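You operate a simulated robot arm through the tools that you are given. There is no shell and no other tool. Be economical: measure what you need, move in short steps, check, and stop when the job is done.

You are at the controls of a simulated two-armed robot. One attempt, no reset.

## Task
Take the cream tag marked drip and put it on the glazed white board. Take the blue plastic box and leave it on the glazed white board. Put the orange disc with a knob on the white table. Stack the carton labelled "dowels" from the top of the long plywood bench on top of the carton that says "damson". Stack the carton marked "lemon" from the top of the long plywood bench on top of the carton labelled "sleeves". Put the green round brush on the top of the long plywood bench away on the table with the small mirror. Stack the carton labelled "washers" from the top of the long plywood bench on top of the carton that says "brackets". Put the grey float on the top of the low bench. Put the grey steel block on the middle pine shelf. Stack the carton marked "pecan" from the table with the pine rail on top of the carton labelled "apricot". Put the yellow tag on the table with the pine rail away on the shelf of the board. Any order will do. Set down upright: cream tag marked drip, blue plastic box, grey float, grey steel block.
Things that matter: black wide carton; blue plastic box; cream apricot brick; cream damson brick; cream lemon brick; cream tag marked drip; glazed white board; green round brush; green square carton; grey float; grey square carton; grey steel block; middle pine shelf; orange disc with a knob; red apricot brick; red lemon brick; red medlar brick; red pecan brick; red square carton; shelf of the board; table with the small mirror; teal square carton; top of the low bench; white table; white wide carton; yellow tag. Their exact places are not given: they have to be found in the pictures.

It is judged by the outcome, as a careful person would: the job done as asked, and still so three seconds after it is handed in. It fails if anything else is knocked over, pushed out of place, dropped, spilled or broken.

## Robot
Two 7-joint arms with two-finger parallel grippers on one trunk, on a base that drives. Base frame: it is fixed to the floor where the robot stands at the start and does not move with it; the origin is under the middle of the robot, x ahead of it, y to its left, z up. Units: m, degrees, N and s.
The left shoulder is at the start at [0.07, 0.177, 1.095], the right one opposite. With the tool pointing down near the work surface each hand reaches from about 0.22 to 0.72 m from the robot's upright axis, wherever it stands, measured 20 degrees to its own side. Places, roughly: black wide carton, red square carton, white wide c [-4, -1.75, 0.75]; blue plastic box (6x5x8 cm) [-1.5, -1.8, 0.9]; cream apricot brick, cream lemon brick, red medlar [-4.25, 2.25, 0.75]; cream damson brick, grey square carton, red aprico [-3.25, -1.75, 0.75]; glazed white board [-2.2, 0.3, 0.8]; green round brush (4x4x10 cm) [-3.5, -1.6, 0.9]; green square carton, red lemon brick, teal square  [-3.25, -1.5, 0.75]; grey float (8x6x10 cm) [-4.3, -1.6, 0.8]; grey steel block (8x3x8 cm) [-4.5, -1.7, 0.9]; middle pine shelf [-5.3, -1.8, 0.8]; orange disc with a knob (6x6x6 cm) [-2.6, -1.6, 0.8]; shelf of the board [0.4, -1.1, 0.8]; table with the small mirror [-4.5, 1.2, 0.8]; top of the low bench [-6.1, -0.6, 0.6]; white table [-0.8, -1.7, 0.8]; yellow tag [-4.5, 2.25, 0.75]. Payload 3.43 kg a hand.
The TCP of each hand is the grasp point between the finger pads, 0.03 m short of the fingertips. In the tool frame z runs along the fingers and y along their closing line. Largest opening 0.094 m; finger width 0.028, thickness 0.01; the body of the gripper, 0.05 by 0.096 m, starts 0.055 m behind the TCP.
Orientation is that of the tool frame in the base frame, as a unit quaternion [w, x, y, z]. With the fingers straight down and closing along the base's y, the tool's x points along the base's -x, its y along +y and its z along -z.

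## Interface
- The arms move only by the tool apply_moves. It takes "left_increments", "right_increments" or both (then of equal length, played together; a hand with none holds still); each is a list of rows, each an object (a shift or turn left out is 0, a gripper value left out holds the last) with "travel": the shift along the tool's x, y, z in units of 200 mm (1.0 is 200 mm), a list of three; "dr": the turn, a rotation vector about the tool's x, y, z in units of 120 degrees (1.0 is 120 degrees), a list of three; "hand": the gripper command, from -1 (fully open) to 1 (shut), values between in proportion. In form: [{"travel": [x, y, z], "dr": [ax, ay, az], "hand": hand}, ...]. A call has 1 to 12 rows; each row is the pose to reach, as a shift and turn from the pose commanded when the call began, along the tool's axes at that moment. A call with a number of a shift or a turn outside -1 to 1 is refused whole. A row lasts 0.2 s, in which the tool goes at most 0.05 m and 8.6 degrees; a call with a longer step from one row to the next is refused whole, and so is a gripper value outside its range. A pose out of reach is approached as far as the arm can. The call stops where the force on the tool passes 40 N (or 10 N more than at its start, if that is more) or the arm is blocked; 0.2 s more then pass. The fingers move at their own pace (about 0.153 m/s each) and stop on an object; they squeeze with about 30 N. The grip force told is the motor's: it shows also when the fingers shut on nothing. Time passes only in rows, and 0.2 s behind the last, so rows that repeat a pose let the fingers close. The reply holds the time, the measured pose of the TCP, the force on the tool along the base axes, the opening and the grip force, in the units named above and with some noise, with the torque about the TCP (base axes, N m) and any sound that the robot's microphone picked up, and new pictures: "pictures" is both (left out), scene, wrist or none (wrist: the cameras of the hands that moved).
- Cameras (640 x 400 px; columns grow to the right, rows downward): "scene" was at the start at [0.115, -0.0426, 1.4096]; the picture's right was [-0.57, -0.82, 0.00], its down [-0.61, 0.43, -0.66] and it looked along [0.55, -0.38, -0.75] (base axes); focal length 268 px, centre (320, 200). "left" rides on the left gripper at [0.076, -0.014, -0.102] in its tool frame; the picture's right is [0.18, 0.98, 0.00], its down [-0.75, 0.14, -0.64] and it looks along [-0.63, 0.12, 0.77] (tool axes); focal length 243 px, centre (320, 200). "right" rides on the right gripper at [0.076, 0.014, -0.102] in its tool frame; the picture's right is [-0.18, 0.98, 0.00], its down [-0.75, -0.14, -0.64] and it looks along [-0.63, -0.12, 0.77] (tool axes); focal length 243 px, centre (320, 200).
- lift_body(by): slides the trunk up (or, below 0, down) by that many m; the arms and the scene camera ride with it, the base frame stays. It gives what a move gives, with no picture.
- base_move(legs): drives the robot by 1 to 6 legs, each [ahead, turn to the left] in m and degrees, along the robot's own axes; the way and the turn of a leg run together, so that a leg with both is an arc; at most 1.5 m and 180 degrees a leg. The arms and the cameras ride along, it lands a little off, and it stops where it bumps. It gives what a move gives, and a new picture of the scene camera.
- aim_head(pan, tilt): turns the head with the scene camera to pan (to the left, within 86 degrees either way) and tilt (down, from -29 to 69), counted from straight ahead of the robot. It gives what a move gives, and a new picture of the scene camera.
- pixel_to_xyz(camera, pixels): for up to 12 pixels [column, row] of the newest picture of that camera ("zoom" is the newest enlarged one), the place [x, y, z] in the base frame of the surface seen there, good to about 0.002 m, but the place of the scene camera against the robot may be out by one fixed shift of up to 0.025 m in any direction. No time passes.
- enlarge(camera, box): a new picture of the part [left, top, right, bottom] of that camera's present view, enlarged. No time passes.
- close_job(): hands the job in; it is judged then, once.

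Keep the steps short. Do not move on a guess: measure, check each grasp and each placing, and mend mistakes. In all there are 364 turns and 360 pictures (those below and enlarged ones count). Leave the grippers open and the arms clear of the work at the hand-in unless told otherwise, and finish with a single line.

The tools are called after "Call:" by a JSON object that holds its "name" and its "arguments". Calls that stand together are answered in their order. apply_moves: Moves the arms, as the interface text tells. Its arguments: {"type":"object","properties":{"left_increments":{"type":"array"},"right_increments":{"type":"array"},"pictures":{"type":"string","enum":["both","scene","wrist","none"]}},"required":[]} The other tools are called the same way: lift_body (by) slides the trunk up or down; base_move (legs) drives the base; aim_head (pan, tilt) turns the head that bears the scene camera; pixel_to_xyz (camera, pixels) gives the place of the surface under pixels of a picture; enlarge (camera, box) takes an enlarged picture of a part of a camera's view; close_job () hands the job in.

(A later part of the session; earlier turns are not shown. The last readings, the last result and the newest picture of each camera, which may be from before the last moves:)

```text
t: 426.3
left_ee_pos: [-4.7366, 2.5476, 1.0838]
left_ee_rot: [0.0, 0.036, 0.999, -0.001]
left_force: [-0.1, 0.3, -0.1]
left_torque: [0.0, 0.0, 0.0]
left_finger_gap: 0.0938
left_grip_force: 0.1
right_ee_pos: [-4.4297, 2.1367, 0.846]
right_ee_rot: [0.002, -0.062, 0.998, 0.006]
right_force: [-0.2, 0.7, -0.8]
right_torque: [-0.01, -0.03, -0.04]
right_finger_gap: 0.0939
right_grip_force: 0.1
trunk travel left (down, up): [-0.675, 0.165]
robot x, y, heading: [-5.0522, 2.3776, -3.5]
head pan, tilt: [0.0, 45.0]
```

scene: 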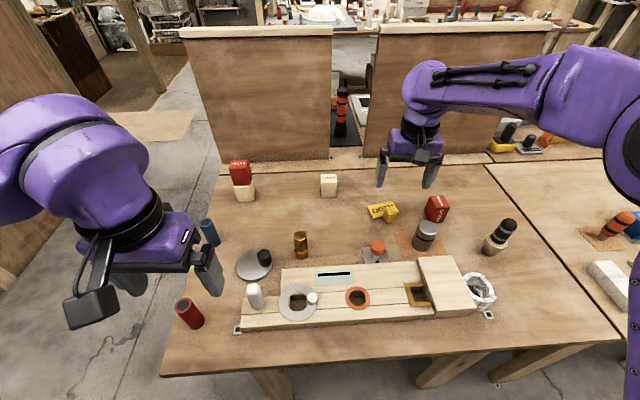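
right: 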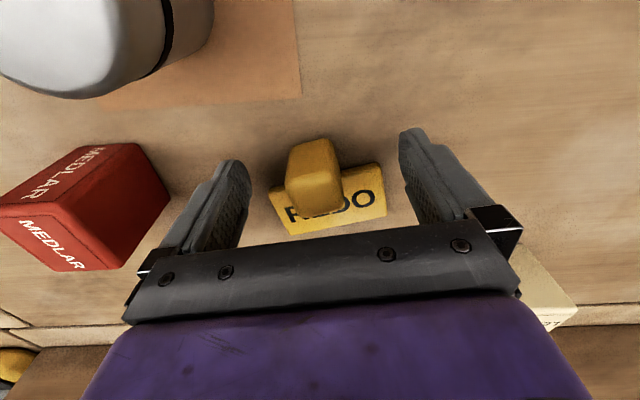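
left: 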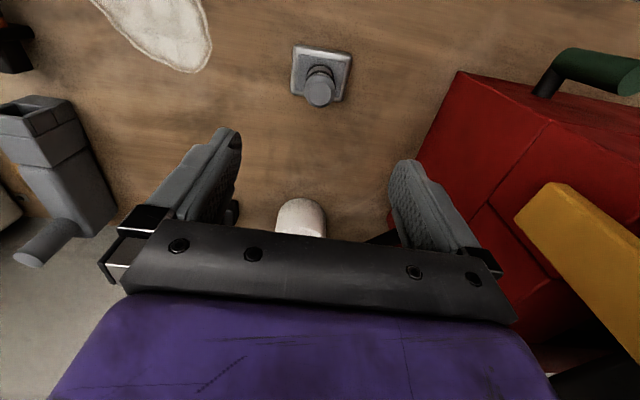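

Call:
{"name": "apply_moves", "arguments": {"right_increments": [{"travel": [0.01, 0, 0.01], "hand": 1}, {"travel": [0.01, 0, 0.01], "hand": 1}, {"travel": [0.01, 0, 0.01], "hand": 1}, {"travel": [0.01, 0, -0.2], "hand": 1}, {"travel": [0.01, 0, -0.4], "hand": 1}, {"travel": [0.01, 0, -0.6], "hand": 1}], "pictures": "wrist"}}

```text
t: 427.7
left_ee_pos: [-4.7388, 2.5481, 1.0826]
left_ee_rot: [0.0, 0.036, 0.999, -0.002]
left_force: [-0.5, -0.1, -0.2]
left_torque: [0.01, 0.01, 0.0]
left_finger_gap: 0.094
left_grip_force: 0.0
right_ee_pos: [-4.4351, 2.1353, 0.9667]
right_ee_rot: [0.001, -0.062, 0.998, 0.006]
right_force: [-0.1, 0.6, 0.0]
right_torque: [0.01, -0.01, -0.01]
right_finger_gap: 0.0332
right_grip_force: 30.1
trunk travel left (down, up): [-0.675, 0.165]
robot x, y, heading: [-5.0498, 2.3774, -4.0]
head pan, tilt: [0.0, 45.0]
```

right: 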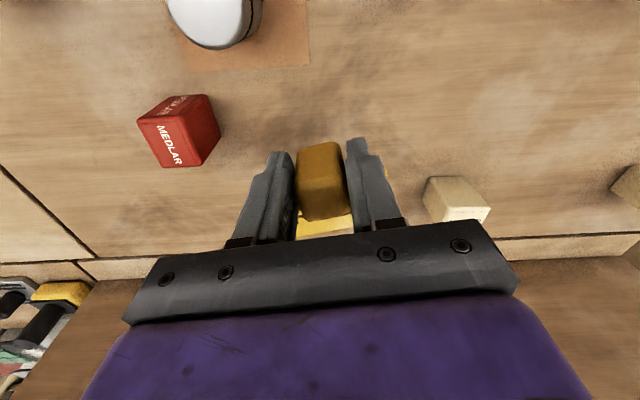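

Tag held. I retract it and drive back south to the plywood bench for the orange disc (left hand).

Call:
{"name": "apply_moves", "arguments": {"right_increments": [{"travel": [0.2, 0, -0.1], "hand": 1}, {"travel": [0.4, 0, -0.2], "hand": 1}, {"travel": [0.6, 0, -0.3], "hand": 1}, {"travel": [0.8, 0, -0.4], "hand": 1}, {"travel": [1.0, 0, -0.45], "hand": 1}], "pictures": "none"}}

Call:
{"name": "base_move", "arguments": {"legs": [[-0.17, 0], [0, -86], [1.5, 0], [1.5, 0], [0, 86]]}}

```text
t: 428.9
left_ee_pos: [-4.7378, 2.5437, 1.0841]
left_ee_rot: [0.001, 0.037, 0.999, 0.002]
left_force: [-0.5, -1.1, -0.4]
left_torque: [0.07, -0.02, 0.03]
left_finger_gap: 0.0939
left_grip_force: 0.1
right_ee_pos: [-4.6329, 2.1057, 1.0554]
right_ee_rot: [0.002, -0.062, 0.998, 0.008]
right_force: [0.9, -2.0, -0.8]
right_torque: [0.07, -0.02, 0.03]
right_finger_gap: 0.033
right_grip_force: 30.6
trunk travel left (down, up): [-0.675, 0.165]
robot x, y, heading: [-5.05, 2.3759, -4.1]
head pan, tilt: [0.0, 45.0]
```

```text
t: 451.6
left_ee_pos: [-5.0413, -0.4203, 1.0833]
left_ee_rot: [0.0, 0.064, 0.998, -0.002]
left_force: [0.2, 0.0, -0.8]
left_torque: [0.0, -0.03, -0.01]
left_finger_gap: 0.0939
left_grip_force: 0.0
right_ee_pos: [-4.9612, -0.8632, 1.0555]
right_ee_rot: [0.002, -0.033, 0.999, 0.005]
right_force: [-0.2, 0.1, -0.6]
right_torque: [0.02, 0.0, 0.02]
right_finger_gap: 0.0332
right_grip_force: 29.6
trunk travel left (down, up): [-0.675, 0.165]
robot x, y, heading: [-5.3682, -0.5711, -6.8]
head pan, tilt: [0.0, 45.0]
```

scene: 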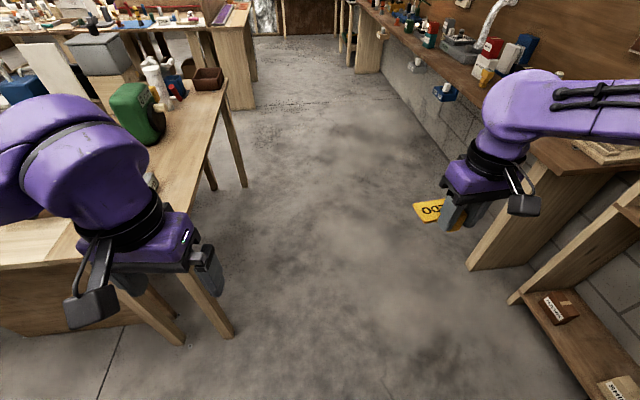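

Call:
{"name": "base_move", "arguments": {"legs": [[0, -2.5], [1.4, 0], [1.15, 0], [0, -80]]}}

Call:
{"name": "aim_head", "arguments": {"pan": 10, "tilt": 50}}

```text
t: 467.7
left_ee_pos: [-2.6782, -1.2724, 1.0832]
left_ee_rot: [-0.001, 0.699, 0.716, -0.001]
left_force: [0.3, 0.6, 0.2]
left_torque: [0.0, -0.01, -0.02]
left_finger_gap: 0.094
left_grip_force: 0.0
right_ee_pos: [-3.1044, -1.4199, 1.0553]
right_ee_rot: [0.006, 0.625, 0.78, 0.004]
right_force: [0.1, -0.5, -0.7]
right_torque: [0.02, -0.01, 0.02]
right_finger_gap: 0.0331
right_grip_force: 29.7
trunk travel left (down, up): [-0.675, 0.165]
robot x, y, heading: [-2.8741, -0.9729, -88.4]
head pan, tilt: [0.0, 45.0]
```

scene: 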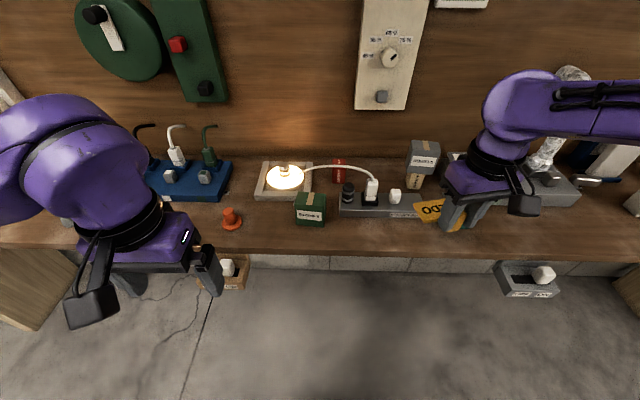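

```text
t: 468.4
left_ee_pos: [-2.6774, -1.273, 1.0842]
left_ee_rot: [-0.001, 0.698, 0.716, -0.001]
left_force: [-0.2, 0.2, -0.4]
left_torque: [0.02, -0.03, 0.01]
left_finger_gap: 0.0939
left_grip_force: 0.1
right_ee_pos: [-3.104, -1.4201, 1.0552]
right_ee_rot: [0.004, 0.626, 0.78, 0.004]
right_force: [-0.3, 0.1, -0.9]
right_torque: [0.0, -0.02, 0.0]
right_finger_gap: 0.0331
right_grip_force: 29.8
trunk travel left (down, up): [-0.675, 0.165]
robot x, y, heading: [-2.8766, -0.9783, -88.3]
head pan, tilt: [10.0, 50.0]
```

scene: 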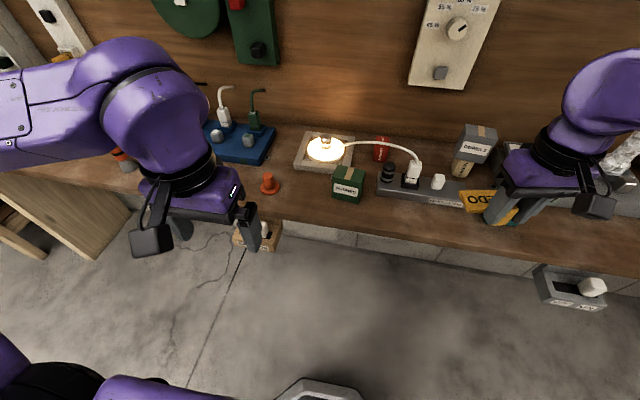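

Call:
{"name": "apply_moves", "arguments": {"left_increments": [{"travel": [-0.2, 0.04, 0.05]}, {"travel": [-0.4, 0.08, 0.1]}, {"travel": [-0.6, 0.12, 0.15]}, {"travel": [-0.8, 0.16, 0.2]}, {"travel": [-1.0, 0.21, 0.25]}], "pictures": "none"}}

Call:
{"name": "apply_moves", "arguments": {"left_increments": [{"travel": [-0.2, 0, 0.1]}, {"travel": [-0.32, 0, 0.15]}], "pictures": "wrist"}}

Call:
{"name": "enlarge", "arguments": {"camera": "left", "box": [220, 60, 420, 240]}}

```text
t: 469.6
left_ee_pos: [-2.6303, -1.4752, 1.0339]
left_ee_rot: [-0.001, 0.698, 0.716, 0.0]
left_force: [0.4, 0.4, -0.1]
left_torque: [0.02, 0.01, 0.05]
left_finger_gap: 0.094
left_grip_force: 0.1
right_ee_pos: [-3.1036, -1.4206, 1.0555]
right_ee_rot: [0.004, 0.626, 0.78, 0.005]
right_force: [0.0, -0.3, -0.9]
right_torque: [0.05, -0.01, 0.0]
right_finger_gap: 0.033
right_grip_force: 30.3
trunk travel left (down, up): [-0.675, 0.165]
robot x, y, heading: [-2.8756, -0.9734, -88.5]
head pan, tilt: [10.0, 50.0]
```

```text
t: 470.2
left_ee_pos: [-2.6312, -1.5025, 1.0204]
left_ee_rot: [0.0, 0.699, 0.715, -0.001]
left_force: [0.0, 0.6, 0.1]
left_torque: [-0.03, -0.03, 0.02]
left_finger_gap: 0.094
left_grip_force: 0.1
left hand out of reach, approached as far as the arm can: row 1, 2
right_ee_pos: [-3.1037, -1.4198, 1.0561]
right_ee_rot: [0.005, 0.626, 0.78, 0.004]
right_force: [0.5, -0.5, -0.8]
right_torque: [-0.01, -0.02, -0.03]
right_finger_gap: 0.0333
right_grip_force: 29.9
trunk travel left (down, up): [-0.675, 0.165]
robot x, y, heading: [-2.8744, -0.974, -88.3]
head pan, tilt: [10.0, 50.0]
```

left: 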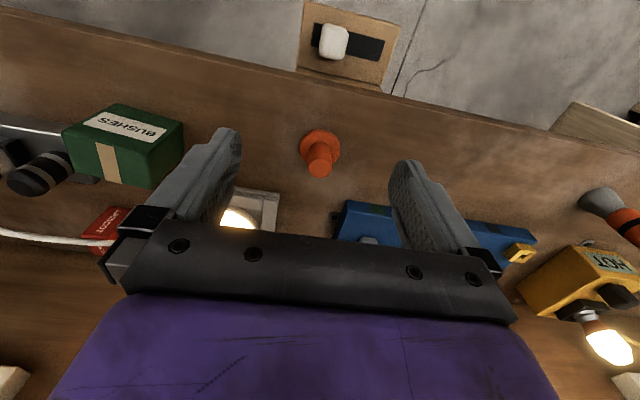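

```text
2.22 times, centred on (320, 150) of left
```

zoom: 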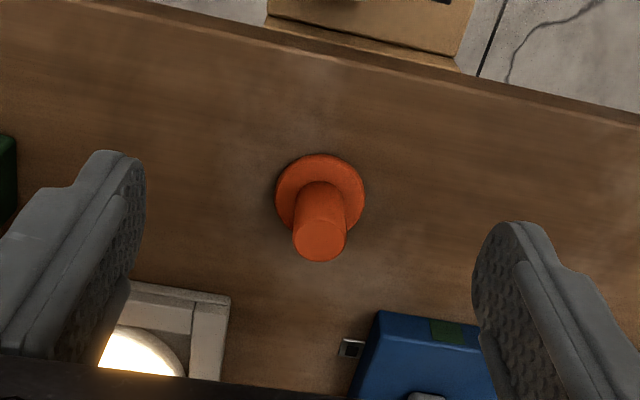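

Call:
{"name": "aim_head", "arguments": {"pan": 40, "tilt": 35}}

Call:
{"name": "pixel_to_xyz", "arguments": {"camera": "zoom", "pixels": [[320, 240], [320, 255], [300, 240], [345, 240], [318, 160], [280, 200], [360, 200]]}}

```text
t: 471.2
left_ee_pos: [-2.6299, -1.5034, 1.0196]
left_ee_rot: [-0.001, 0.699, 0.715, 0.0]
left_force: [-0.2, -1.0, 0.7]
left_torque: [-0.02, 0.0, -0.01]
left_finger_gap: 0.0942
left_grip_force: 0.1
right_ee_pos: [-3.1048, -1.4194, 1.0558]
right_ee_rot: [0.004, 0.627, 0.779, 0.003]
right_force: [-0.2, 0.2, -1.0]
right_torque: [-0.01, 0.01, 0.03]
right_finger_gap: 0.0331
right_grip_force: 30.1
trunk travel left (down, up): [-0.675, 0.165]
robot x, y, heading: [-2.8772, -0.975, -88.4]
head pan, tilt: [40.0, 35.0]
```

scene: 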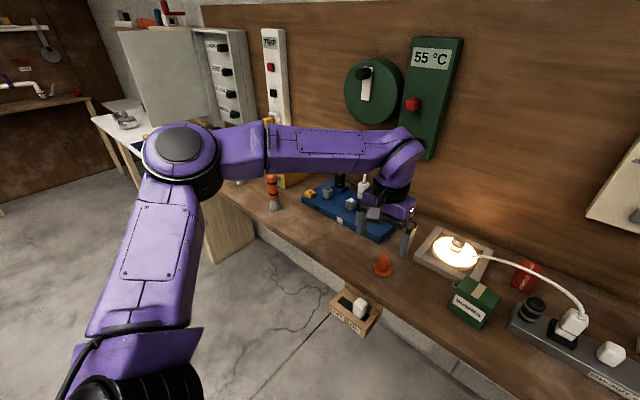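

```text
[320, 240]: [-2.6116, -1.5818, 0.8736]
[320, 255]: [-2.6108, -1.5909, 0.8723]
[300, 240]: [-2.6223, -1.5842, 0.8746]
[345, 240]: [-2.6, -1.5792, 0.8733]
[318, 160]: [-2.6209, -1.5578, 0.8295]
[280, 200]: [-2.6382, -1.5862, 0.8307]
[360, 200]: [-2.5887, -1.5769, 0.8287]
```

The left elbow is bent far outward, limiting its reach. I bring the base 0.12 m closer instead.

Call:
{"name": "base_move", "arguments": {"legs": [[0.12, 0]]}}

Call:
{"name": "apply_moves", "arguments": {"left_increments": [{"travel": [0.15, 0.08, 0]}, {"travel": [0.2, 0.08, 0.1]}], "pictures": "wrist"}}

```text
t: 472.4
left_ee_pos: [-2.6272, -1.6209, 1.0203]
left_ee_rot: [0.0, 0.699, 0.716, -0.001]
left_force: [0.3, -0.9, -1.2]
left_torque: [-0.01, -0.02, 0.03]
left_finger_gap: 0.0939
left_grip_force: 0.2
right_ee_pos: [-3.1008, -1.5362, 1.0565]
right_ee_rot: [0.006, 0.626, 0.779, 0.003]
right_force: [0.1, -0.3, -0.4]
right_torque: [0.02, -0.01, -0.02]
right_finger_gap: 0.0329
right_grip_force: 29.9
trunk travel left (down, up): [-0.675, 0.165]
robot x, y, heading: [-2.8704, -1.0942, -88.5]
head pan, tilt: [40.0, 35.0]
```

scene: 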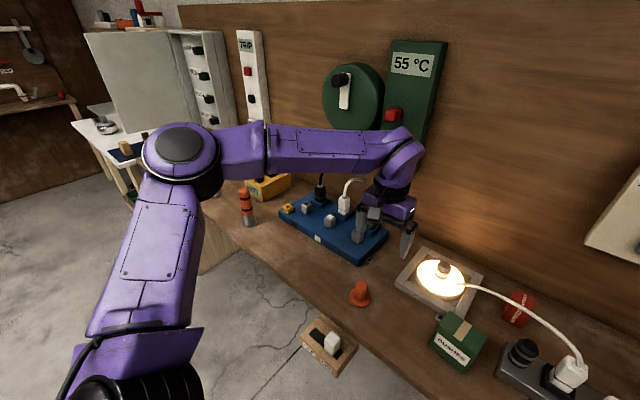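

```text
t: 473.0
left_ee_pos: [-2.6126, -1.5819, 0.9991]
left_ee_rot: [0.0, 0.698, 0.716, 0.0]
left_force: [0.5, 0.1, -0.2]
left_torque: [0.02, 0.01, 0.02]
left_finger_gap: 0.0939
left_grip_force: 0.0
right_ee_pos: [-3.1006, -1.538, 1.0544]
right_ee_rot: [0.005, 0.626, 0.78, 0.004]
right_force: [0.6, 0.5, -0.8]
right_torque: [0.01, 0.0, 0.0]
right_finger_gap: 0.033
right_grip_force: 30.1
trunk travel left (down, up): [-0.675, 0.165]
robot x, y, heading: [-2.8721, -1.0918, -88.4]
head pan, tilt: [40.0, 35.0]
```

left: 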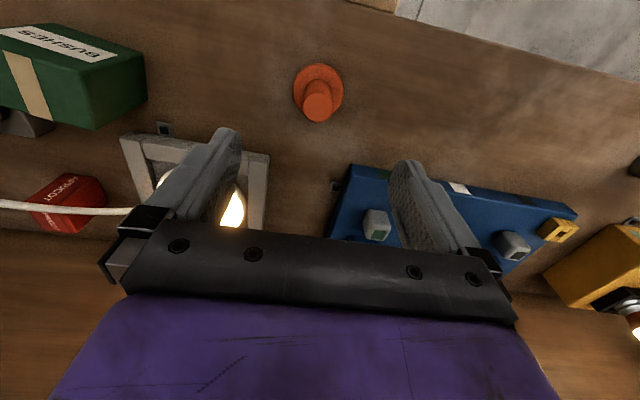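

Call:
{"name": "apply_moves", "arguments": {"left_increments": [{"travel": [-0.01, 0.005, 0.2]}, {"travel": [-0.01, 0.005, 0.4]}, {"travel": [-0.01, 0.005, 0.6]}, {"travel": [-0.01, 0.005, 0.665]}, {"travel": [-0.01, 0.005, 0.665], "hand": 1}, {"travel": [-0.01, 0.005, 0.665], "hand": 1}, {"travel": [-0.01, 0.005, 0.665], "hand": 1}], "pictures": "wrist"}}

```text
t: 474.6
left_ee_pos: [-2.6123, -1.5808, 0.8668]
left_ee_rot: [-0.001, 0.698, 0.716, -0.001]
left_force: [0.1, 0.2, 0.6]
left_torque: [0.0, 0.0, -0.02]
left_finger_gap: 0.0286
left_grip_force: 30.3
right_ee_pos: [-3.1004, -1.5369, 1.0555]
right_ee_rot: [0.005, 0.626, 0.78, 0.003]
right_force: [-0.1, -0.3, -0.6]
right_torque: [-0.03, 0.03, 0.01]
right_finger_gap: 0.0331
right_grip_force: 30.1
trunk travel left (down, up): [-0.675, 0.165]
robot x, y, heading: [-2.8711, -1.0921, -88.5]
head pan, tilt: [40.0, 35.0]
```

left: 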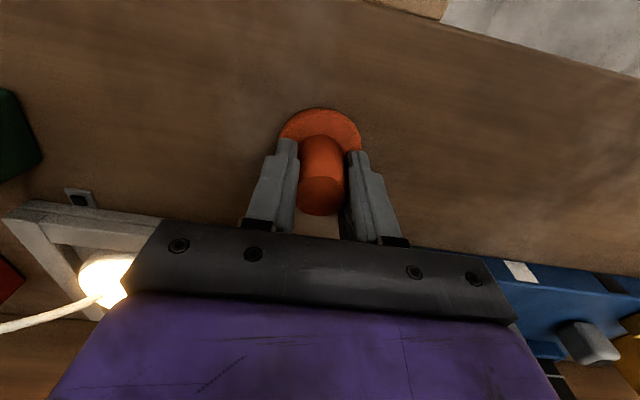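

Gripped the knob. I lift and retract.

Call:
{"name": "apply_moves", "arguments": {"left_increments": [{"travel": [0, 0, -0.2], "hand": 1}, {"travel": [0, 0, -0.4], "hand": 1}, {"travel": [0.05, 0, -0.6], "hand": 1}, {"travel": [0.2, 0, -0.75], "hand": 1}, {"travel": [0.4, 0, -0.85], "hand": 1}, {"travel": [0.6, 0, -0.9], "hand": 1}, {"travel": [0.7, 0, -0.9], "hand": 1}], "right_increments": [{"travel": [0.1, 0, 0], "hand": 1}, {"travel": [0.2, 0, 0], "hand": 1}, {"travel": [0.3, 0, 0], "hand": 1}, {"travel": [0.4, 0, 0], "hand": 1}, {"travel": [0.5, 0, 0], "hand": 1}, {"travel": [0.5, 0, 0], "hand": 1}, {"travel": [0.5, 0, 0], "hand": 1}], "pictures": "scene"}}

```text
t: 476.2
left_ee_pos: [-2.6145, -1.442, 1.0462]
left_ee_rot: [-0.001, 0.699, 0.716, -0.001]
left_force: [-0.1, 0.1, -0.2]
left_torque: [-0.01, -0.02, 0.0]
left_finger_gap: 0.0286
left_grip_force: 30.3
right_ee_pos: [-3.123, -1.4401, 1.0545]
right_ee_rot: [0.005, 0.626, 0.78, 0.004]
right_force: [0.0, -0.1, -0.1]
right_torque: [-0.01, 0.02, 0.05]
right_finger_gap: 0.033
right_grip_force: 29.7
trunk travel left (down, up): [-0.675, 0.165]
robot x, y, heading: [-2.8725, -1.096, -88.4]
head pan, tilt: [40.0, 35.0]
```

scene: 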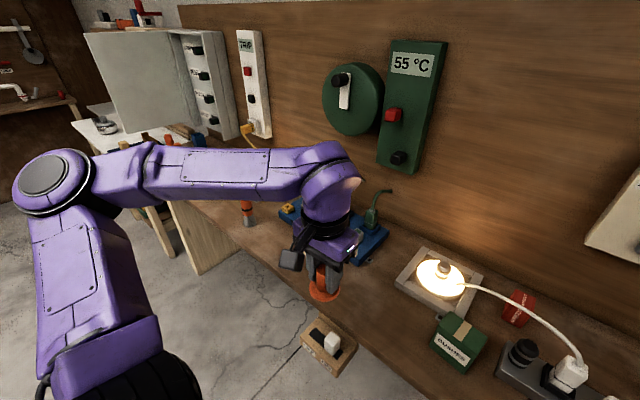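

Disc held. I back off and drive east to the white table.

Call:
{"name": "base_move", "arguments": {"legs": [[-0.25, 0], [0, 88], [1.4, 0], [0.5, 0], [0, -88]]}}

Call:
{"name": "aim_head", "arguments": {"pan": 15, "tilt": 40}}

```text
t: 494.6
left_ee_pos: [-0.7544, -1.2001, 1.0459]
left_ee_rot: [-0.001, 0.7, 0.714, 0.0]
left_force: [0.0, 0.0, -0.3]
left_torque: [-0.01, 0.01, -0.02]
left_finger_gap: 0.0284
left_grip_force: 29.7
right_ee_pos: [-1.2623, -1.1944, 1.0554]
right_ee_rot: [0.006, 0.628, 0.778, 0.004]
right_force: [-0.4, -0.1, -0.1]
right_torque: [0.04, -0.01, -0.01]
right_finger_gap: 0.0334
right_grip_force: 30.2
trunk travel left (down, up): [-0.675, 0.165]
robot x, y, heading: [-1.0103, -0.85, -88.8]
head pan, tilt: [40.0, 35.0]
```

scene: 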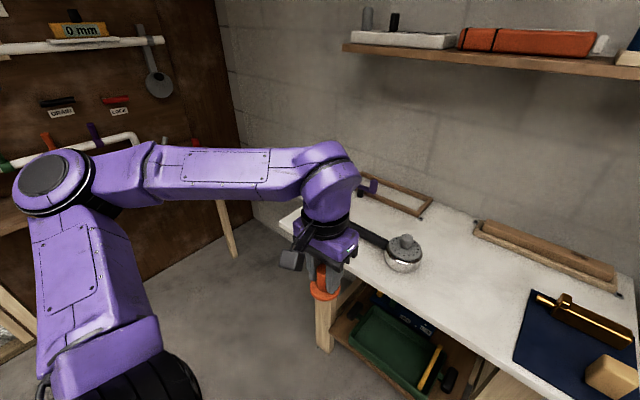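

```text
t: 495.4
left_ee_pos: [-0.7548, -1.1998, 1.0476]
left_ee_rot: [0.0, 0.7, 0.714, 0.0]
left_force: [0.0, -0.5, -1.0]
left_torque: [0.0, 0.03, 0.02]
left_finger_gap: 0.0288
left_grip_force: 30.3
right_ee_pos: [-1.2615, -1.1955, 1.0543]
right_ee_rot: [0.005, 0.628, 0.778, 0.004]
right_force: [0.9, -0.7, -0.7]
right_torque: [0.02, 0.0, 0.01]
right_finger_gap: 0.0332
right_grip_force: 29.7
trunk travel left (down, up): [-0.675, 0.165]
robot x, y, heading: [-1.0078, -0.8472, -88.7]
head pan, tilt: [15.0, 40.0]
```

scene: 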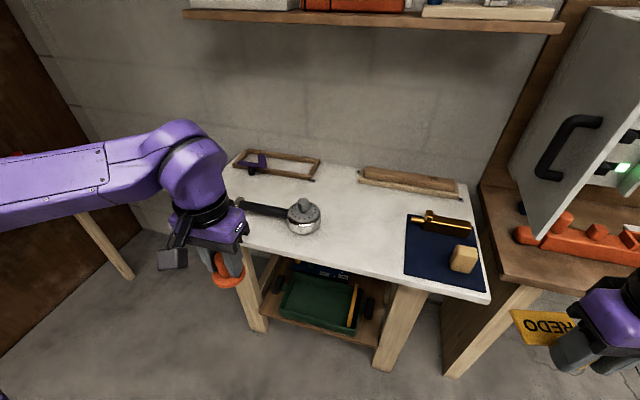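

Call:
{"name": "pixel_to_xyz", "arguments": {"camera": "scene", "pixels": [[350, 230], [360, 245], [330, 250], [350, 210], [490, 297], [250, 240], [370, 215], [305, 215], [380, 260]]}}

```text
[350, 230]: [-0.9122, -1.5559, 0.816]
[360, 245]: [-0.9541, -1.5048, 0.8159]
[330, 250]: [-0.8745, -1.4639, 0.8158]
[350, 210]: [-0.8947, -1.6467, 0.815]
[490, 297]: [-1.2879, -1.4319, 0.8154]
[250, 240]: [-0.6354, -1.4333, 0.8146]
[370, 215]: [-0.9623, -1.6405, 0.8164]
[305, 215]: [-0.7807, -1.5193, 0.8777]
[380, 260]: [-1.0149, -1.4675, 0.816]
```

Call:
{"name": "base_move", "arguments": {"legs": [[0, -16], [0.1, 0]]}}

```text
t: 497.5
left_ee_pos: [-0.89, -1.3553, 1.0459]
left_ee_rot: [-0.001, 0.795, 0.607, -0.001]
left_force: [-0.5, 0.7, -0.1]
left_torque: [0.03, -0.01, -0.01]
left_finger_gap: 0.0288
left_grip_force: 30.3
right_ee_pos: [-1.3762, -1.2074, 1.0546]
right_ee_rot: [0.006, 0.732, 0.682, 0.003]
right_force: [-0.6, -0.6, -0.4]
right_torque: [0.06, 0.02, 0.01]
right_finger_gap: 0.0332
right_grip_force: 30.1
trunk travel left (down, up): [-0.675, 0.165]
robot x, y, heading: [-1.0335, -0.9444, -105.2]
head pan, tilt: [15.0, 40.0]
```

scene: 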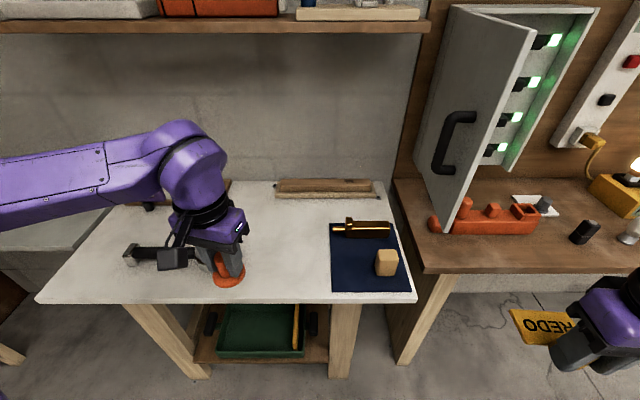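

Call:
{"name": "apply_moves", "arguments": {"left_increments": [{"travel": [-0.2, 0.01, 0], "hand": 1}, {"travel": [-0.4, 0.02, 0.05], "hand": 1}, {"travel": [-0.6, 0.03, 0.15], "hand": 1}, {"travel": [-0.75, 0.037, 0.32], "hand": 1}, {"travel": [-0.87, 0.037, 0.5], "hand": 1}, {"travel": [-0.9, 0.037, 0.7], "hand": 1}, {"travel": [-0.9, 0.037, 0.9], "hand": 1}], "pictures": "both"}}

```text
t: 499.1
left_ee_pos: [-0.9329, -1.5296, 0.8664]
left_ee_rot: [0.0, 0.795, 0.607, -0.001]
left_force: [-0.1, -0.3, -0.5]
left_torque: [-0.03, 0.01, -0.01]
left_finger_gap: 0.0287
left_grip_force: 29.7
right_ee_pos: [-1.3751, -1.2077, 1.0544]
right_ee_rot: [0.006, 0.732, 0.682, 0.003]
right_force: [0.0, -0.2, -0.5]
right_torque: [0.01, 0.01, 0.02]
right_finger_gap: 0.033
right_grip_force: 30.4
trunk travel left (down, up): [-0.675, 0.165]
robot x, y, heading: [-1.0357, -0.9446, -105.2]
head pan, tilt: [15.0, 40.0]
```

scene: 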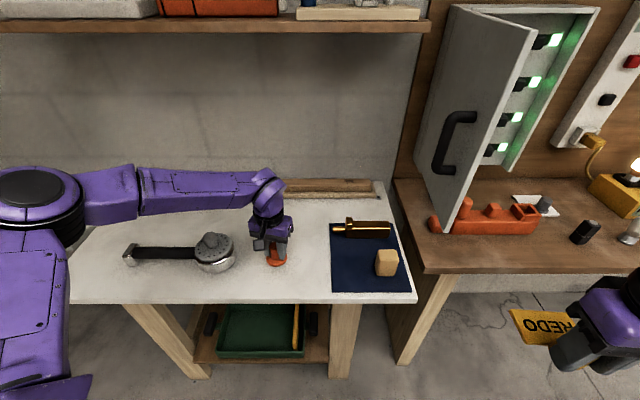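
left: 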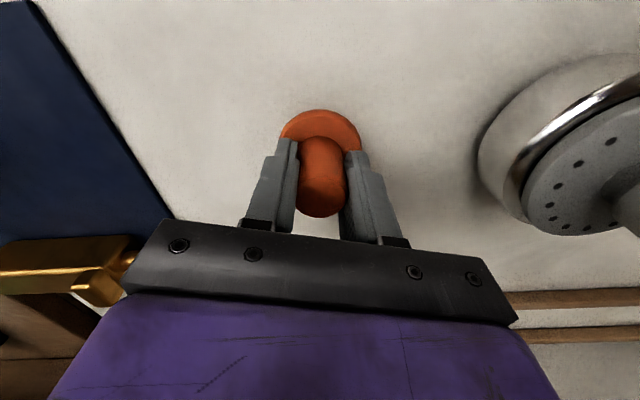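

Call:
{"name": "apply_moves", "arguments": {"left_increments": [{"travel": [0, 0, 0.06], "hand": 1}, {"travel": [0, 0, 0.08], "hand": 1}, {"travel": [0, 0, 0.095], "hand": 1}, {"travel": [0, 0, 0.105], "hand": 1}], "pictures": "none"}}

```text
t: 500.1
left_ee_pos: [-0.931, -1.5291, 0.8457]
left_ee_rot: [0.0, 0.794, 0.608, -0.001]
left_force: [0.2, -0.9, 1.7]
left_torque: [0.01, -0.01, 0.0]
left_finger_gap: 0.0289
left_grip_force: 29.7
right_ee_pos: [-1.3744, -1.208, 1.0543]
right_ee_rot: [0.005, 0.732, 0.681, 0.003]
right_force: [-0.5, -0.6, 0.1]
right_torque: [0.01, 0.04, 0.02]
right_finger_gap: 0.0332
right_grip_force: 30.1
trunk travel left (down, up): [-0.675, 0.165]
robot x, y, heading: [-1.034, -0.9472, -105.0]
head pan, tilt: [15.0, 40.0]
```

Call:
{"name": "apply_moves", "arguments": {"left_increments": [{"travel": [0, 0, 0.012], "hand": 1}, {"travel": [0, 0, 0.02], "hand": 1}], "pictures": "none"}}

```text
t: 500.7
left_ee_pos: [-0.9297, -1.5306, 0.8463]
left_ee_rot: [0.002, 0.795, 0.607, -0.004]
left_force: [3.6, -5.2, 24.8]
left_torque: [0.26, -0.32, -0.07]
left_finger_gap: 0.0287
left_grip_force: 29.8
right_ee_pos: [-1.3749, -1.204, 1.0569]
right_ee_rot: [0.007, 0.732, 0.682, 0.002]
right_force: [-0.9, 0.2, 0.0]
right_torque: [0.01, 0.03, 0.01]
right_finger_gap: 0.033
right_grip_force: 30.1
trunk travel left (down, up): [-0.675, 0.165]
robot x, y, heading: [-1.0388, -0.9457, -105.2]
head pan, tilt: [15.0, 40.0]
```

Contact. I open and rise, then retract.

Call:
{"name": "apply_moves", "arguments": {"left_increments": [{"travel": [0, 0, -0.015], "hand": 1}, {"travel": [0, 0, -0.015], "hand": 0}, {"travel": [0, 0, -0.015], "hand": -0.1}, {"travel": [0, 0, -0.2], "hand": -0.1}, {"travel": [0, 0, -0.4], "hand": -0.1}, {"travel": [0, 0, -0.6], "hand": -0.4}, {"travel": [0.15, 0, -0.75], "hand": -1}, {"travel": [0.35, 0, -0.85], "hand": -1}, {"travel": [0.55, 0, -0.95], "hand": -1}], "pictures": "scene"}}

Call:
{"name": "enlarge", "arguments": {"camera": "scene", "box": [180, 160, 420, 310]}}

```text
t: 502.7
left_ee_pos: [-0.8987, -1.4235, 1.0333]
left_ee_rot: [0.0, 0.795, 0.607, -0.001]
left_force: [-0.2, 0.6, 0.1]
left_torque: [-0.03, 0.02, 0.01]
left_finger_gap: 0.0941
left_grip_force: 0.0
right_ee_pos: [-1.3739, -1.2059, 1.0562]
right_ee_rot: [0.006, 0.732, 0.681, 0.001]
right_force: [-0.2, -0.2, -0.6]
right_torque: [0.0, 0.05, 0.01]
right_finger_gap: 0.033
right_grip_force: 30.4
trunk travel left (down, up): [-0.675, 0.165]
robot x, y, heading: [-1.0364, -0.9451, -104.8]
head pan, tilt: [15.0, 40.0]
```

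scene: 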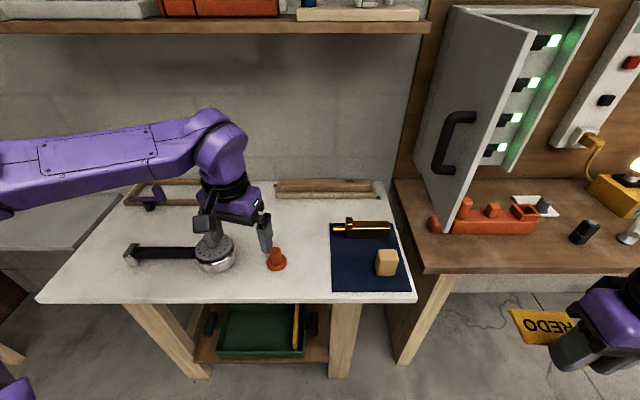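

```text
2.67 times, centred on (300, 235) of scene
```

zoom: 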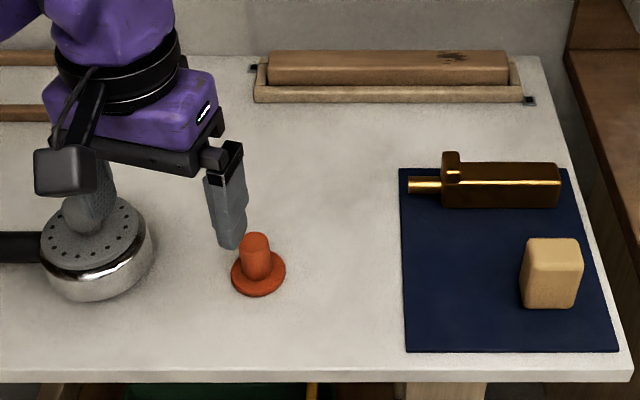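

Disc is on the white table. Now the yellow tag to the shelf of the board at (0.4,-1.1). I turn and drive east.

Call:
{"name": "base_move", "arguments": {"legs": [[-0.1, 0], [0, 105], [0.6, 0]]}}

Call:
{"name": "aim_head", "arguments": {"pan": -10, "tilt": 35}}

```text
t: 511.2
left_ee_pos: [0.0195, -0.6221, 1.0323]
left_ee_rot: [0.001, 0.015, 1.0, -0.001]
left_force: [0.5, -0.5, 0.1]
left_torque: [0.03, 0.0, -0.01]
left_finger_gap: 0.0939
left_grip_force: 0.1
right_ee_pos: [-0.0793, -1.1368, 1.0558]
right_ee_rot: [0.001, -0.082, 0.997, 0.006]
right_force: [0.2, 0.7, -1.1]
right_torque: [0.01, -0.01, -0.02]
right_finger_gap: 0.0333
right_grip_force: 29.8
trunk travel left (down, up): [-0.675, 0.165]
robot x, y, heading: [-0.413, -0.8657, -1.4]
head pan, tilt: [15.0, 40.0]
```

scene: 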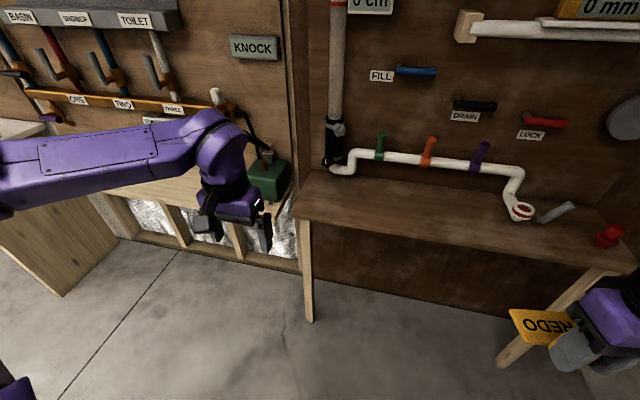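

```text
t: 512.1
left_ee_pos: [0.0209, -0.6232, 1.032]
left_ee_rot: [0.001, 0.015, 1.0, -0.001]
left_force: [1.4, 0.0, 0.2]
left_torque: [-0.01, 0.04, -0.01]
left_finger_gap: 0.094
left_grip_force: 0.0
right_ee_pos: [-0.0795, -1.1359, 1.0545]
right_ee_rot: [0.001, -0.081, 0.997, 0.006]
right_force: [0.5, -0.5, -1.1]
right_torque: [0.01, 0.04, -0.02]
right_finger_gap: 0.0329
right_grip_force: 30.5
trunk travel left (down, up): [-0.675, 0.165]
robot x, y, heading: [-0.4119, -0.8697, -1.3]
head pan, tilt: [-10.0, 35.0]
```

scene: 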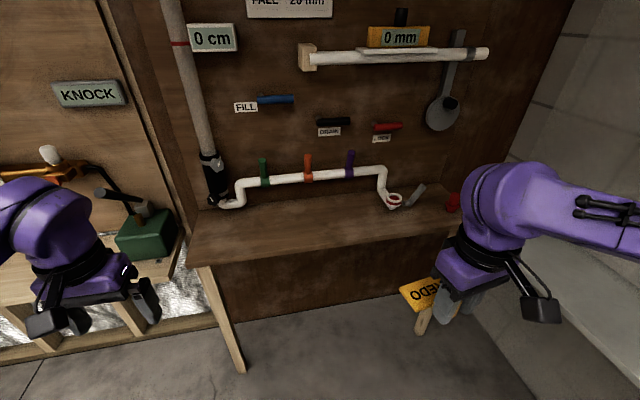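

Call:
{"name": "pixel_to_xyz", "arguments": {"camera": "scene", "pixels": [[320, 220], [330, 235], [300, 225], [390, 215], [195, 265], [440, 235], [380, 170], [270, 180], [360, 215], [270, 240]]}}

```text
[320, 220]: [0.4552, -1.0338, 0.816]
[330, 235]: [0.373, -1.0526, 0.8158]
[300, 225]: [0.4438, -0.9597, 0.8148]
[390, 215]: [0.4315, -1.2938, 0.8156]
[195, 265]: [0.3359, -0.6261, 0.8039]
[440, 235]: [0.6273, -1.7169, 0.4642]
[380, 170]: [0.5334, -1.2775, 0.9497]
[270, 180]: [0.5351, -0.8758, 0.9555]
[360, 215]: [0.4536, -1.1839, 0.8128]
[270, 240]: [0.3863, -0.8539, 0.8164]
```

Shelf top z 0.80; a free spot at (0.40,-1.07). I drive 0.25 m closer.

Call:
{"name": "base_move", "arguments": {"legs": [[0.24, 0]]}}

Call:
{"name": "apply_moves", "arguments": {"right_increments": [{"travel": [-0.2, 0.04, 0], "hand": 1}, {"travel": [-0.4, 0.08, 0], "hand": 1}, {"travel": [-0.6, 0.12, 0], "hand": 1}, {"travel": [-0.8, 0.16, 0.05], "hand": 1}, {"travel": [-1.0, 0.2, 0.15], "hand": 1}], "pictures": "both"}}

```text
t: 513.9
left_ee_pos: [0.2632, -0.6303, 1.0328]
left_ee_rot: [0.0, 0.015, 1.0, -0.001]
left_force: [0.4, -0.3, 0.6]
left_torque: [-0.01, 0.02, 0.0]
left_finger_gap: 0.0942
left_grip_force: 0.0
right_ee_pos: [0.1617, -1.1436, 1.055]
right_ee_rot: [0.001, -0.081, 0.997, 0.007]
right_force: [-1.0, -0.6, -0.2]
right_torque: [0.02, -0.01, -0.01]
right_finger_gap: 0.0331
right_grip_force: 30.4
trunk travel left (down, up): [-0.675, 0.165]
robot x, y, heading: [-0.1686, -0.8769, -1.7]
head pan, tilt: [-10.0, 35.0]
```

scene: 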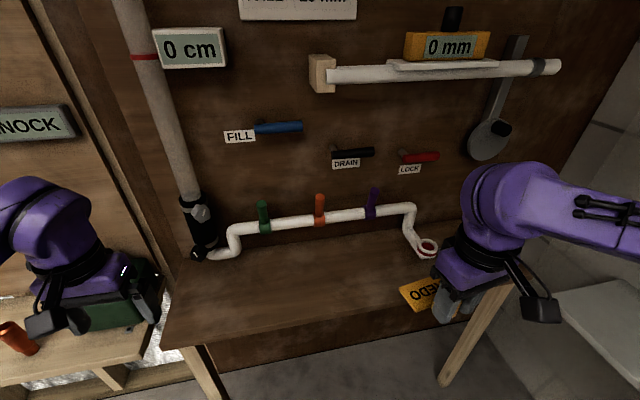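

```text
t: 515.1
left_ee_pos: [0.2643, -0.6305, 1.0312]
left_ee_rot: [-0.002, 0.015, 1.0, -0.001]
left_force: [0.1, -0.2, -0.5]
left_torque: [0.01, 0.04, 0.0]
left_finger_gap: 0.0941
left_grip_force: 0.0
right_ee_pos: [0.3543, -1.07, 1.0243]
right_ee_rot: [0.001, -0.082, 0.997, 0.005]
right_force: [0.7, 0.4, -0.2]
right_torque: [0.01, 0.01, 0.03]
right_finger_gap: 0.033
right_grip_force: 30.0
trunk travel left (down, up): [-0.675, 0.165]
robot x, y, heading: [-0.1691, -0.8746, -1.7]
head pan, tilt: [-10.0, 35.0]
```

scene: 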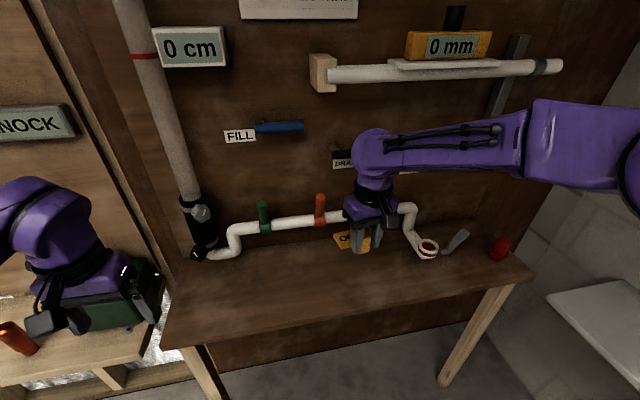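
right: 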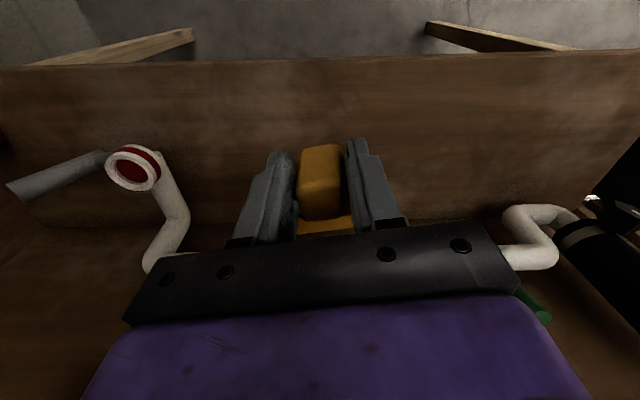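

Call:
{"name": "apply_moves", "arguments": {"right_increments": [{"travel": [-0.1, -0.02, 0.15], "hand": 1}, {"travel": [-0.2, -0.033, 0.35], "hand": 1}, {"travel": [-0.2, -0.033, 0.58], "hand": 1}, {"travel": [-0.2, -0.033, 0.8], "hand": 1}, {"travel": [-0.2, -0.033, 0.87], "hand": 1}, {"travel": [-0.2, -0.033, 0.89], "hand": 1}], "pictures": "wrist"}}

```text
t: 516.5
left_ee_pos: [0.2631, -0.6299, 1.0333]
left_ee_rot: [0.001, 0.016, 1.0, -0.001]
left_force: [0.2, -0.8, 0.2]
left_torque: [-0.01, 0.01, -0.04]
left_finger_gap: 0.0942
left_grip_force: 0.1
right_ee_pos: [0.3946, -1.0698, 0.849]
right_ee_rot: [0.002, -0.081, 0.997, 0.006]
right_force: [-0.6, -0.3, 0.1]
right_torque: [0.01, 0.03, -0.02]
right_finger_gap: 0.0333
right_grip_force: 30.0
trunk travel left (down, up): [-0.675, 0.165]
robot x, y, heading: [-0.1673, -0.8747, -1.6]
head pan, tilt: [-10.0, 35.0]
```

right: 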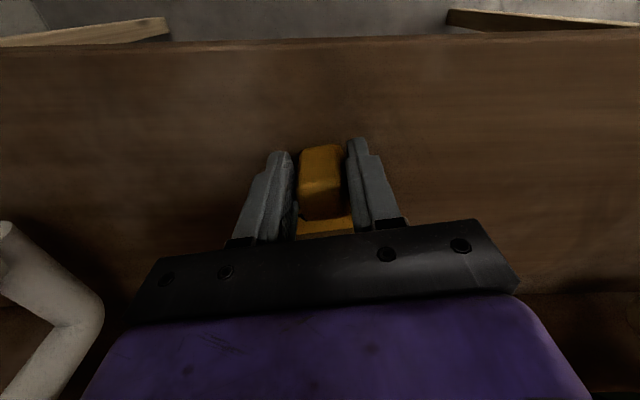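

Call:
{"name": "apply_moves", "arguments": {"right_increments": [{"travel": [0, 0, 0.015], "hand": 1}, {"travel": [0, 0, 0.03], "hand": 1}, {"travel": [0, 0, 0.045], "hand": 1}], "pictures": "none"}}

```text
t: 517.3
left_ee_pos: [0.26, -0.6301, 1.034]
left_ee_rot: [0.001, 0.015, 1.0, -0.001]
left_force: [0.0, 0.4, -0.6]
left_torque: [0.04, -0.01, 0.01]
left_finger_gap: 0.0938
left_grip_force: 0.1
right_ee_pos: [0.3929, -1.0691, 0.8435]
right_ee_rot: [0.007, -0.08, 0.997, 0.005]
right_force: [4.8, -2.1, 28.2]
right_torque: [0.06, -0.45, -0.02]
right_finger_gap: 0.0336
right_grip_force: 29.9
trunk travel left (down, up): [-0.675, 0.165]
robot x, y, heading: [-0.1709, -0.8745, -1.4]
head pan, tilt: [-10.0, 35.0]
```

Contact. I ease up, open, rise and retract.

Call:
{"name": "apply_moves", "arguments": {"right_increments": [{"travel": [0, 0, -0.015], "hand": 1}, {"travel": [0, 0, -0.015], "hand": -0.1}, {"travel": [0, 0, -0.015], "hand": -0.1}, {"travel": [0, 0, -0.2], "hand": -0.1}, {"travel": [0, 0, -0.4], "hand": -0.1}, {"travel": [0.1, 0, -0.6], "hand": -0.5}, {"travel": [0.25, 0, -0.75], "hand": -1}, {"travel": [0.45, 0, -0.9], "hand": -1}, {"travel": [0.65, 0, -1.0], "hand": -1}], "pictures": "scene"}}

Call:
{"name": "enlarge", "arguments": {"camera": "scene", "box": [200, 180, 480, 340]}}

```text
t: 519.3
left_ee_pos: [0.2622, -0.6313, 1.0342]
left_ee_rot: [0.001, 0.016, 1.0, 0.0]
left_force: [0.0, -0.2, 0.2]
left_torque: [0.01, -0.03, -0.01]
left_finger_gap: 0.0941
left_grip_force: 0.0
right_ee_pos: [0.2643, -1.0941, 1.0395]
right_ee_rot: [0.003, -0.082, 0.997, 0.007]
right_force: [-0.6, -1.2, -0.4]
right_torque: [0.02, -0.02, 0.0]
right_finger_gap: 0.0944
right_grip_force: 0.1
trunk travel left (down, up): [-0.675, 0.165]
robot x, y, heading: [-0.1656, -0.8723, -1.8]
head pan, tilt: [-10.0, 35.0]
```

scene: 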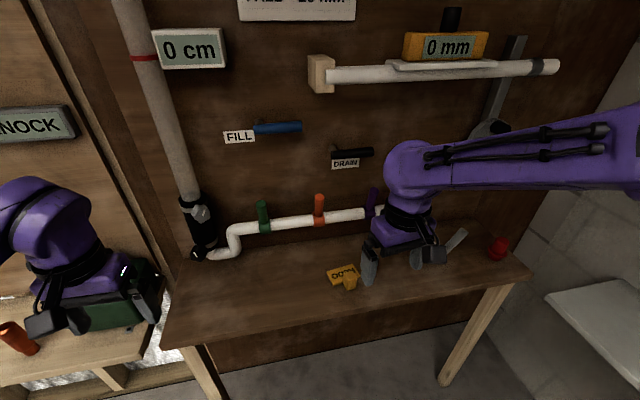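

```text
2.29 times, centred on (340, 260) of scene
```

zoom: 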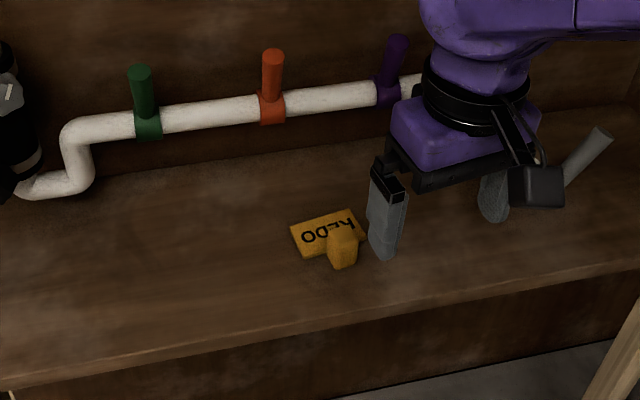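

Tag placed. While here, I check the pump and bottle near the first board.

Call:
{"name": "aim_head", "arguments": {"pan": 35, "tilt": 35}}

```text
t: 520.4
left_ee_pos: [0.2625, -0.6305, 1.0321]
left_ee_rot: [0.001, 0.015, 1.0, -0.001]
left_force: [0.1, -1.1, -0.5]
left_torque: [-0.03, 0.0, -0.02]
left_finger_gap: 0.0939
left_grip_force: 0.2
right_ee_pos: [0.2666, -1.0915, 1.038]
right_ee_rot: [0.001, -0.081, 0.997, 0.006]
right_force: [-0.6, -1.2, 0.1]
right_torque: [-0.02, -0.01, -0.01]
right_finger_gap: 0.0941
right_grip_force: 0.0
trunk travel left (down, up): [-0.675, 0.165]
robot x, y, heading: [-0.1675, -0.8736, -1.6]
head pan, tilt: [35.0, 35.0]
```

scene: 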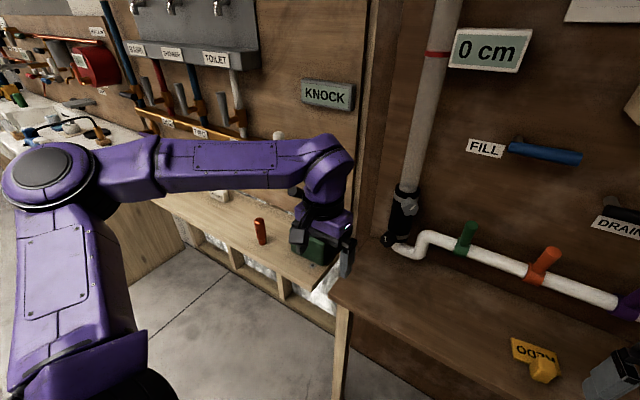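

Call:
{"name": "base_move", "arguments": {"legs": [[-1.1, 0], [0, -88]]}}

Call:
{"name": "aim_head", "arguments": {"pan": -15, "tilt": 40}}

```text
t: 529.9
left_ee_pos: [-1.0421, -1.2754, 1.0322]
left_ee_rot: [0.0, 0.727, 0.687, -0.001]
left_force: [-0.2, 0.7, -0.6]
left_torque: [-0.05, 0.0, 0.03]
left_finger_gap: 0.0938
left_grip_force: 0.0
right_ee_pos: [-1.5051, -1.2656, 1.0378]
right_ee_rot: [0.006, 0.656, 0.755, 0.003]
right_force: [0.0, 0.0, 0.2]
right_torque: [-0.02, -0.01, -0.02]
right_finger_gap: 0.094
right_grip_force: 0.2
trunk travel left (down, up): [-0.675, 0.165]
robot x, y, heading: [-1.2768, -0.8332, -93.1]
head pan, tilt: [35.0, 35.0]
```

scene: 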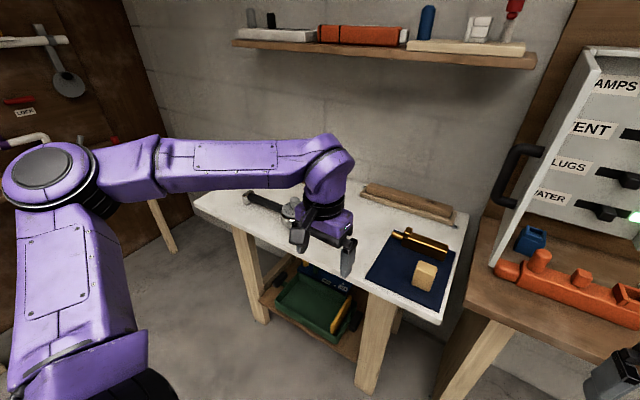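

```text
t: 531.1
left_ee_pos: [-1.0426, -1.2754, 1.033]
left_ee_rot: [-0.001, 0.727, 0.687, -0.001]
left_force: [-0.4, 0.5, -0.7]
left_torque: [0.01, -0.04, -0.03]
left_finger_gap: 0.0942
left_grip_force: 0.1
right_ee_pos: [-1.505, -1.2675, 1.0388]
right_ee_rot: [0.005, 0.656, 0.755, 0.003]
right_force: [-0.4, 0.8, 0.5]
right_torque: [0.01, -0.03, -0.01]
right_finger_gap: 0.0941
right_grip_force: 0.0
trunk travel left (down, up): [-0.675, 0.165]
robot x, y, heading: [-1.2764, -0.8352, -92.9]
head pan, tilt: [-15.0, 40.0]
```

scene: 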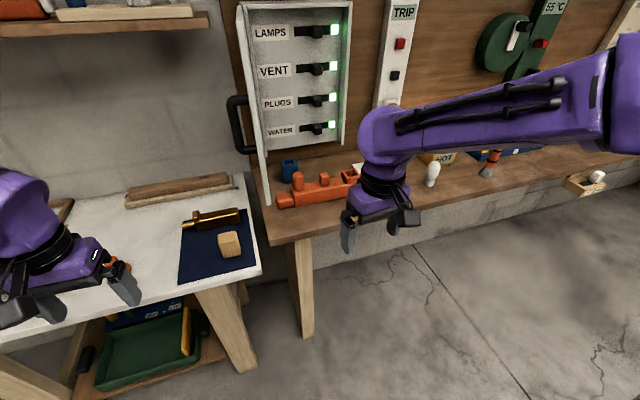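

Now the blue box is visible at (289,168), beside the cabinet. I enlarge and measure it.

Call:
{"name": "enlarge", "arguments": {"camera": "scene", "box": [225, 80, 385, 250]}}

Call:
{"name": "pixel_to_xyz", "arguments": {"camera": "scene", "pixels": [[289, 160], [289, 172], [283, 165], [296, 165], [267, 190], [245, 150], [300, 180], [325, 180], [270, 160], [320, 100], [265, 205], [350, 178]]}}

```text
2.35 times, centred on (305, 165) of scene
```

zoom: 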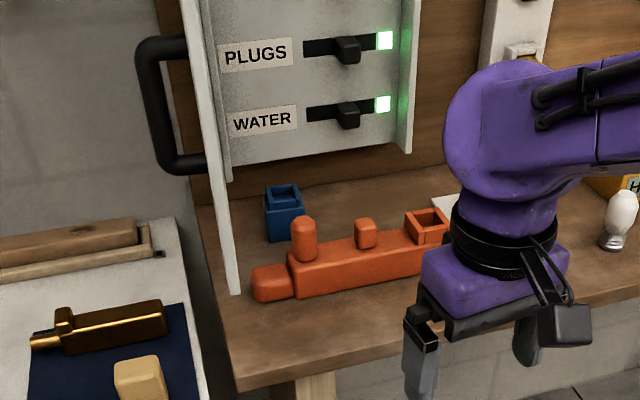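

```text
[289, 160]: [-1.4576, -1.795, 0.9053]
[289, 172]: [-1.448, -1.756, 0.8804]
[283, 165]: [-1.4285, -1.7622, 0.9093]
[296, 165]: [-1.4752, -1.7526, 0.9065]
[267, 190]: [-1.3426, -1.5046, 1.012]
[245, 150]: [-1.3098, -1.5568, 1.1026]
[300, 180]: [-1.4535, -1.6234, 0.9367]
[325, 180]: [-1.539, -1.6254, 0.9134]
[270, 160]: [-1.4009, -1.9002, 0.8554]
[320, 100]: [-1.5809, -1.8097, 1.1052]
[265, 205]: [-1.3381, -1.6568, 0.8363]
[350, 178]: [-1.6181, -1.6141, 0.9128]
```

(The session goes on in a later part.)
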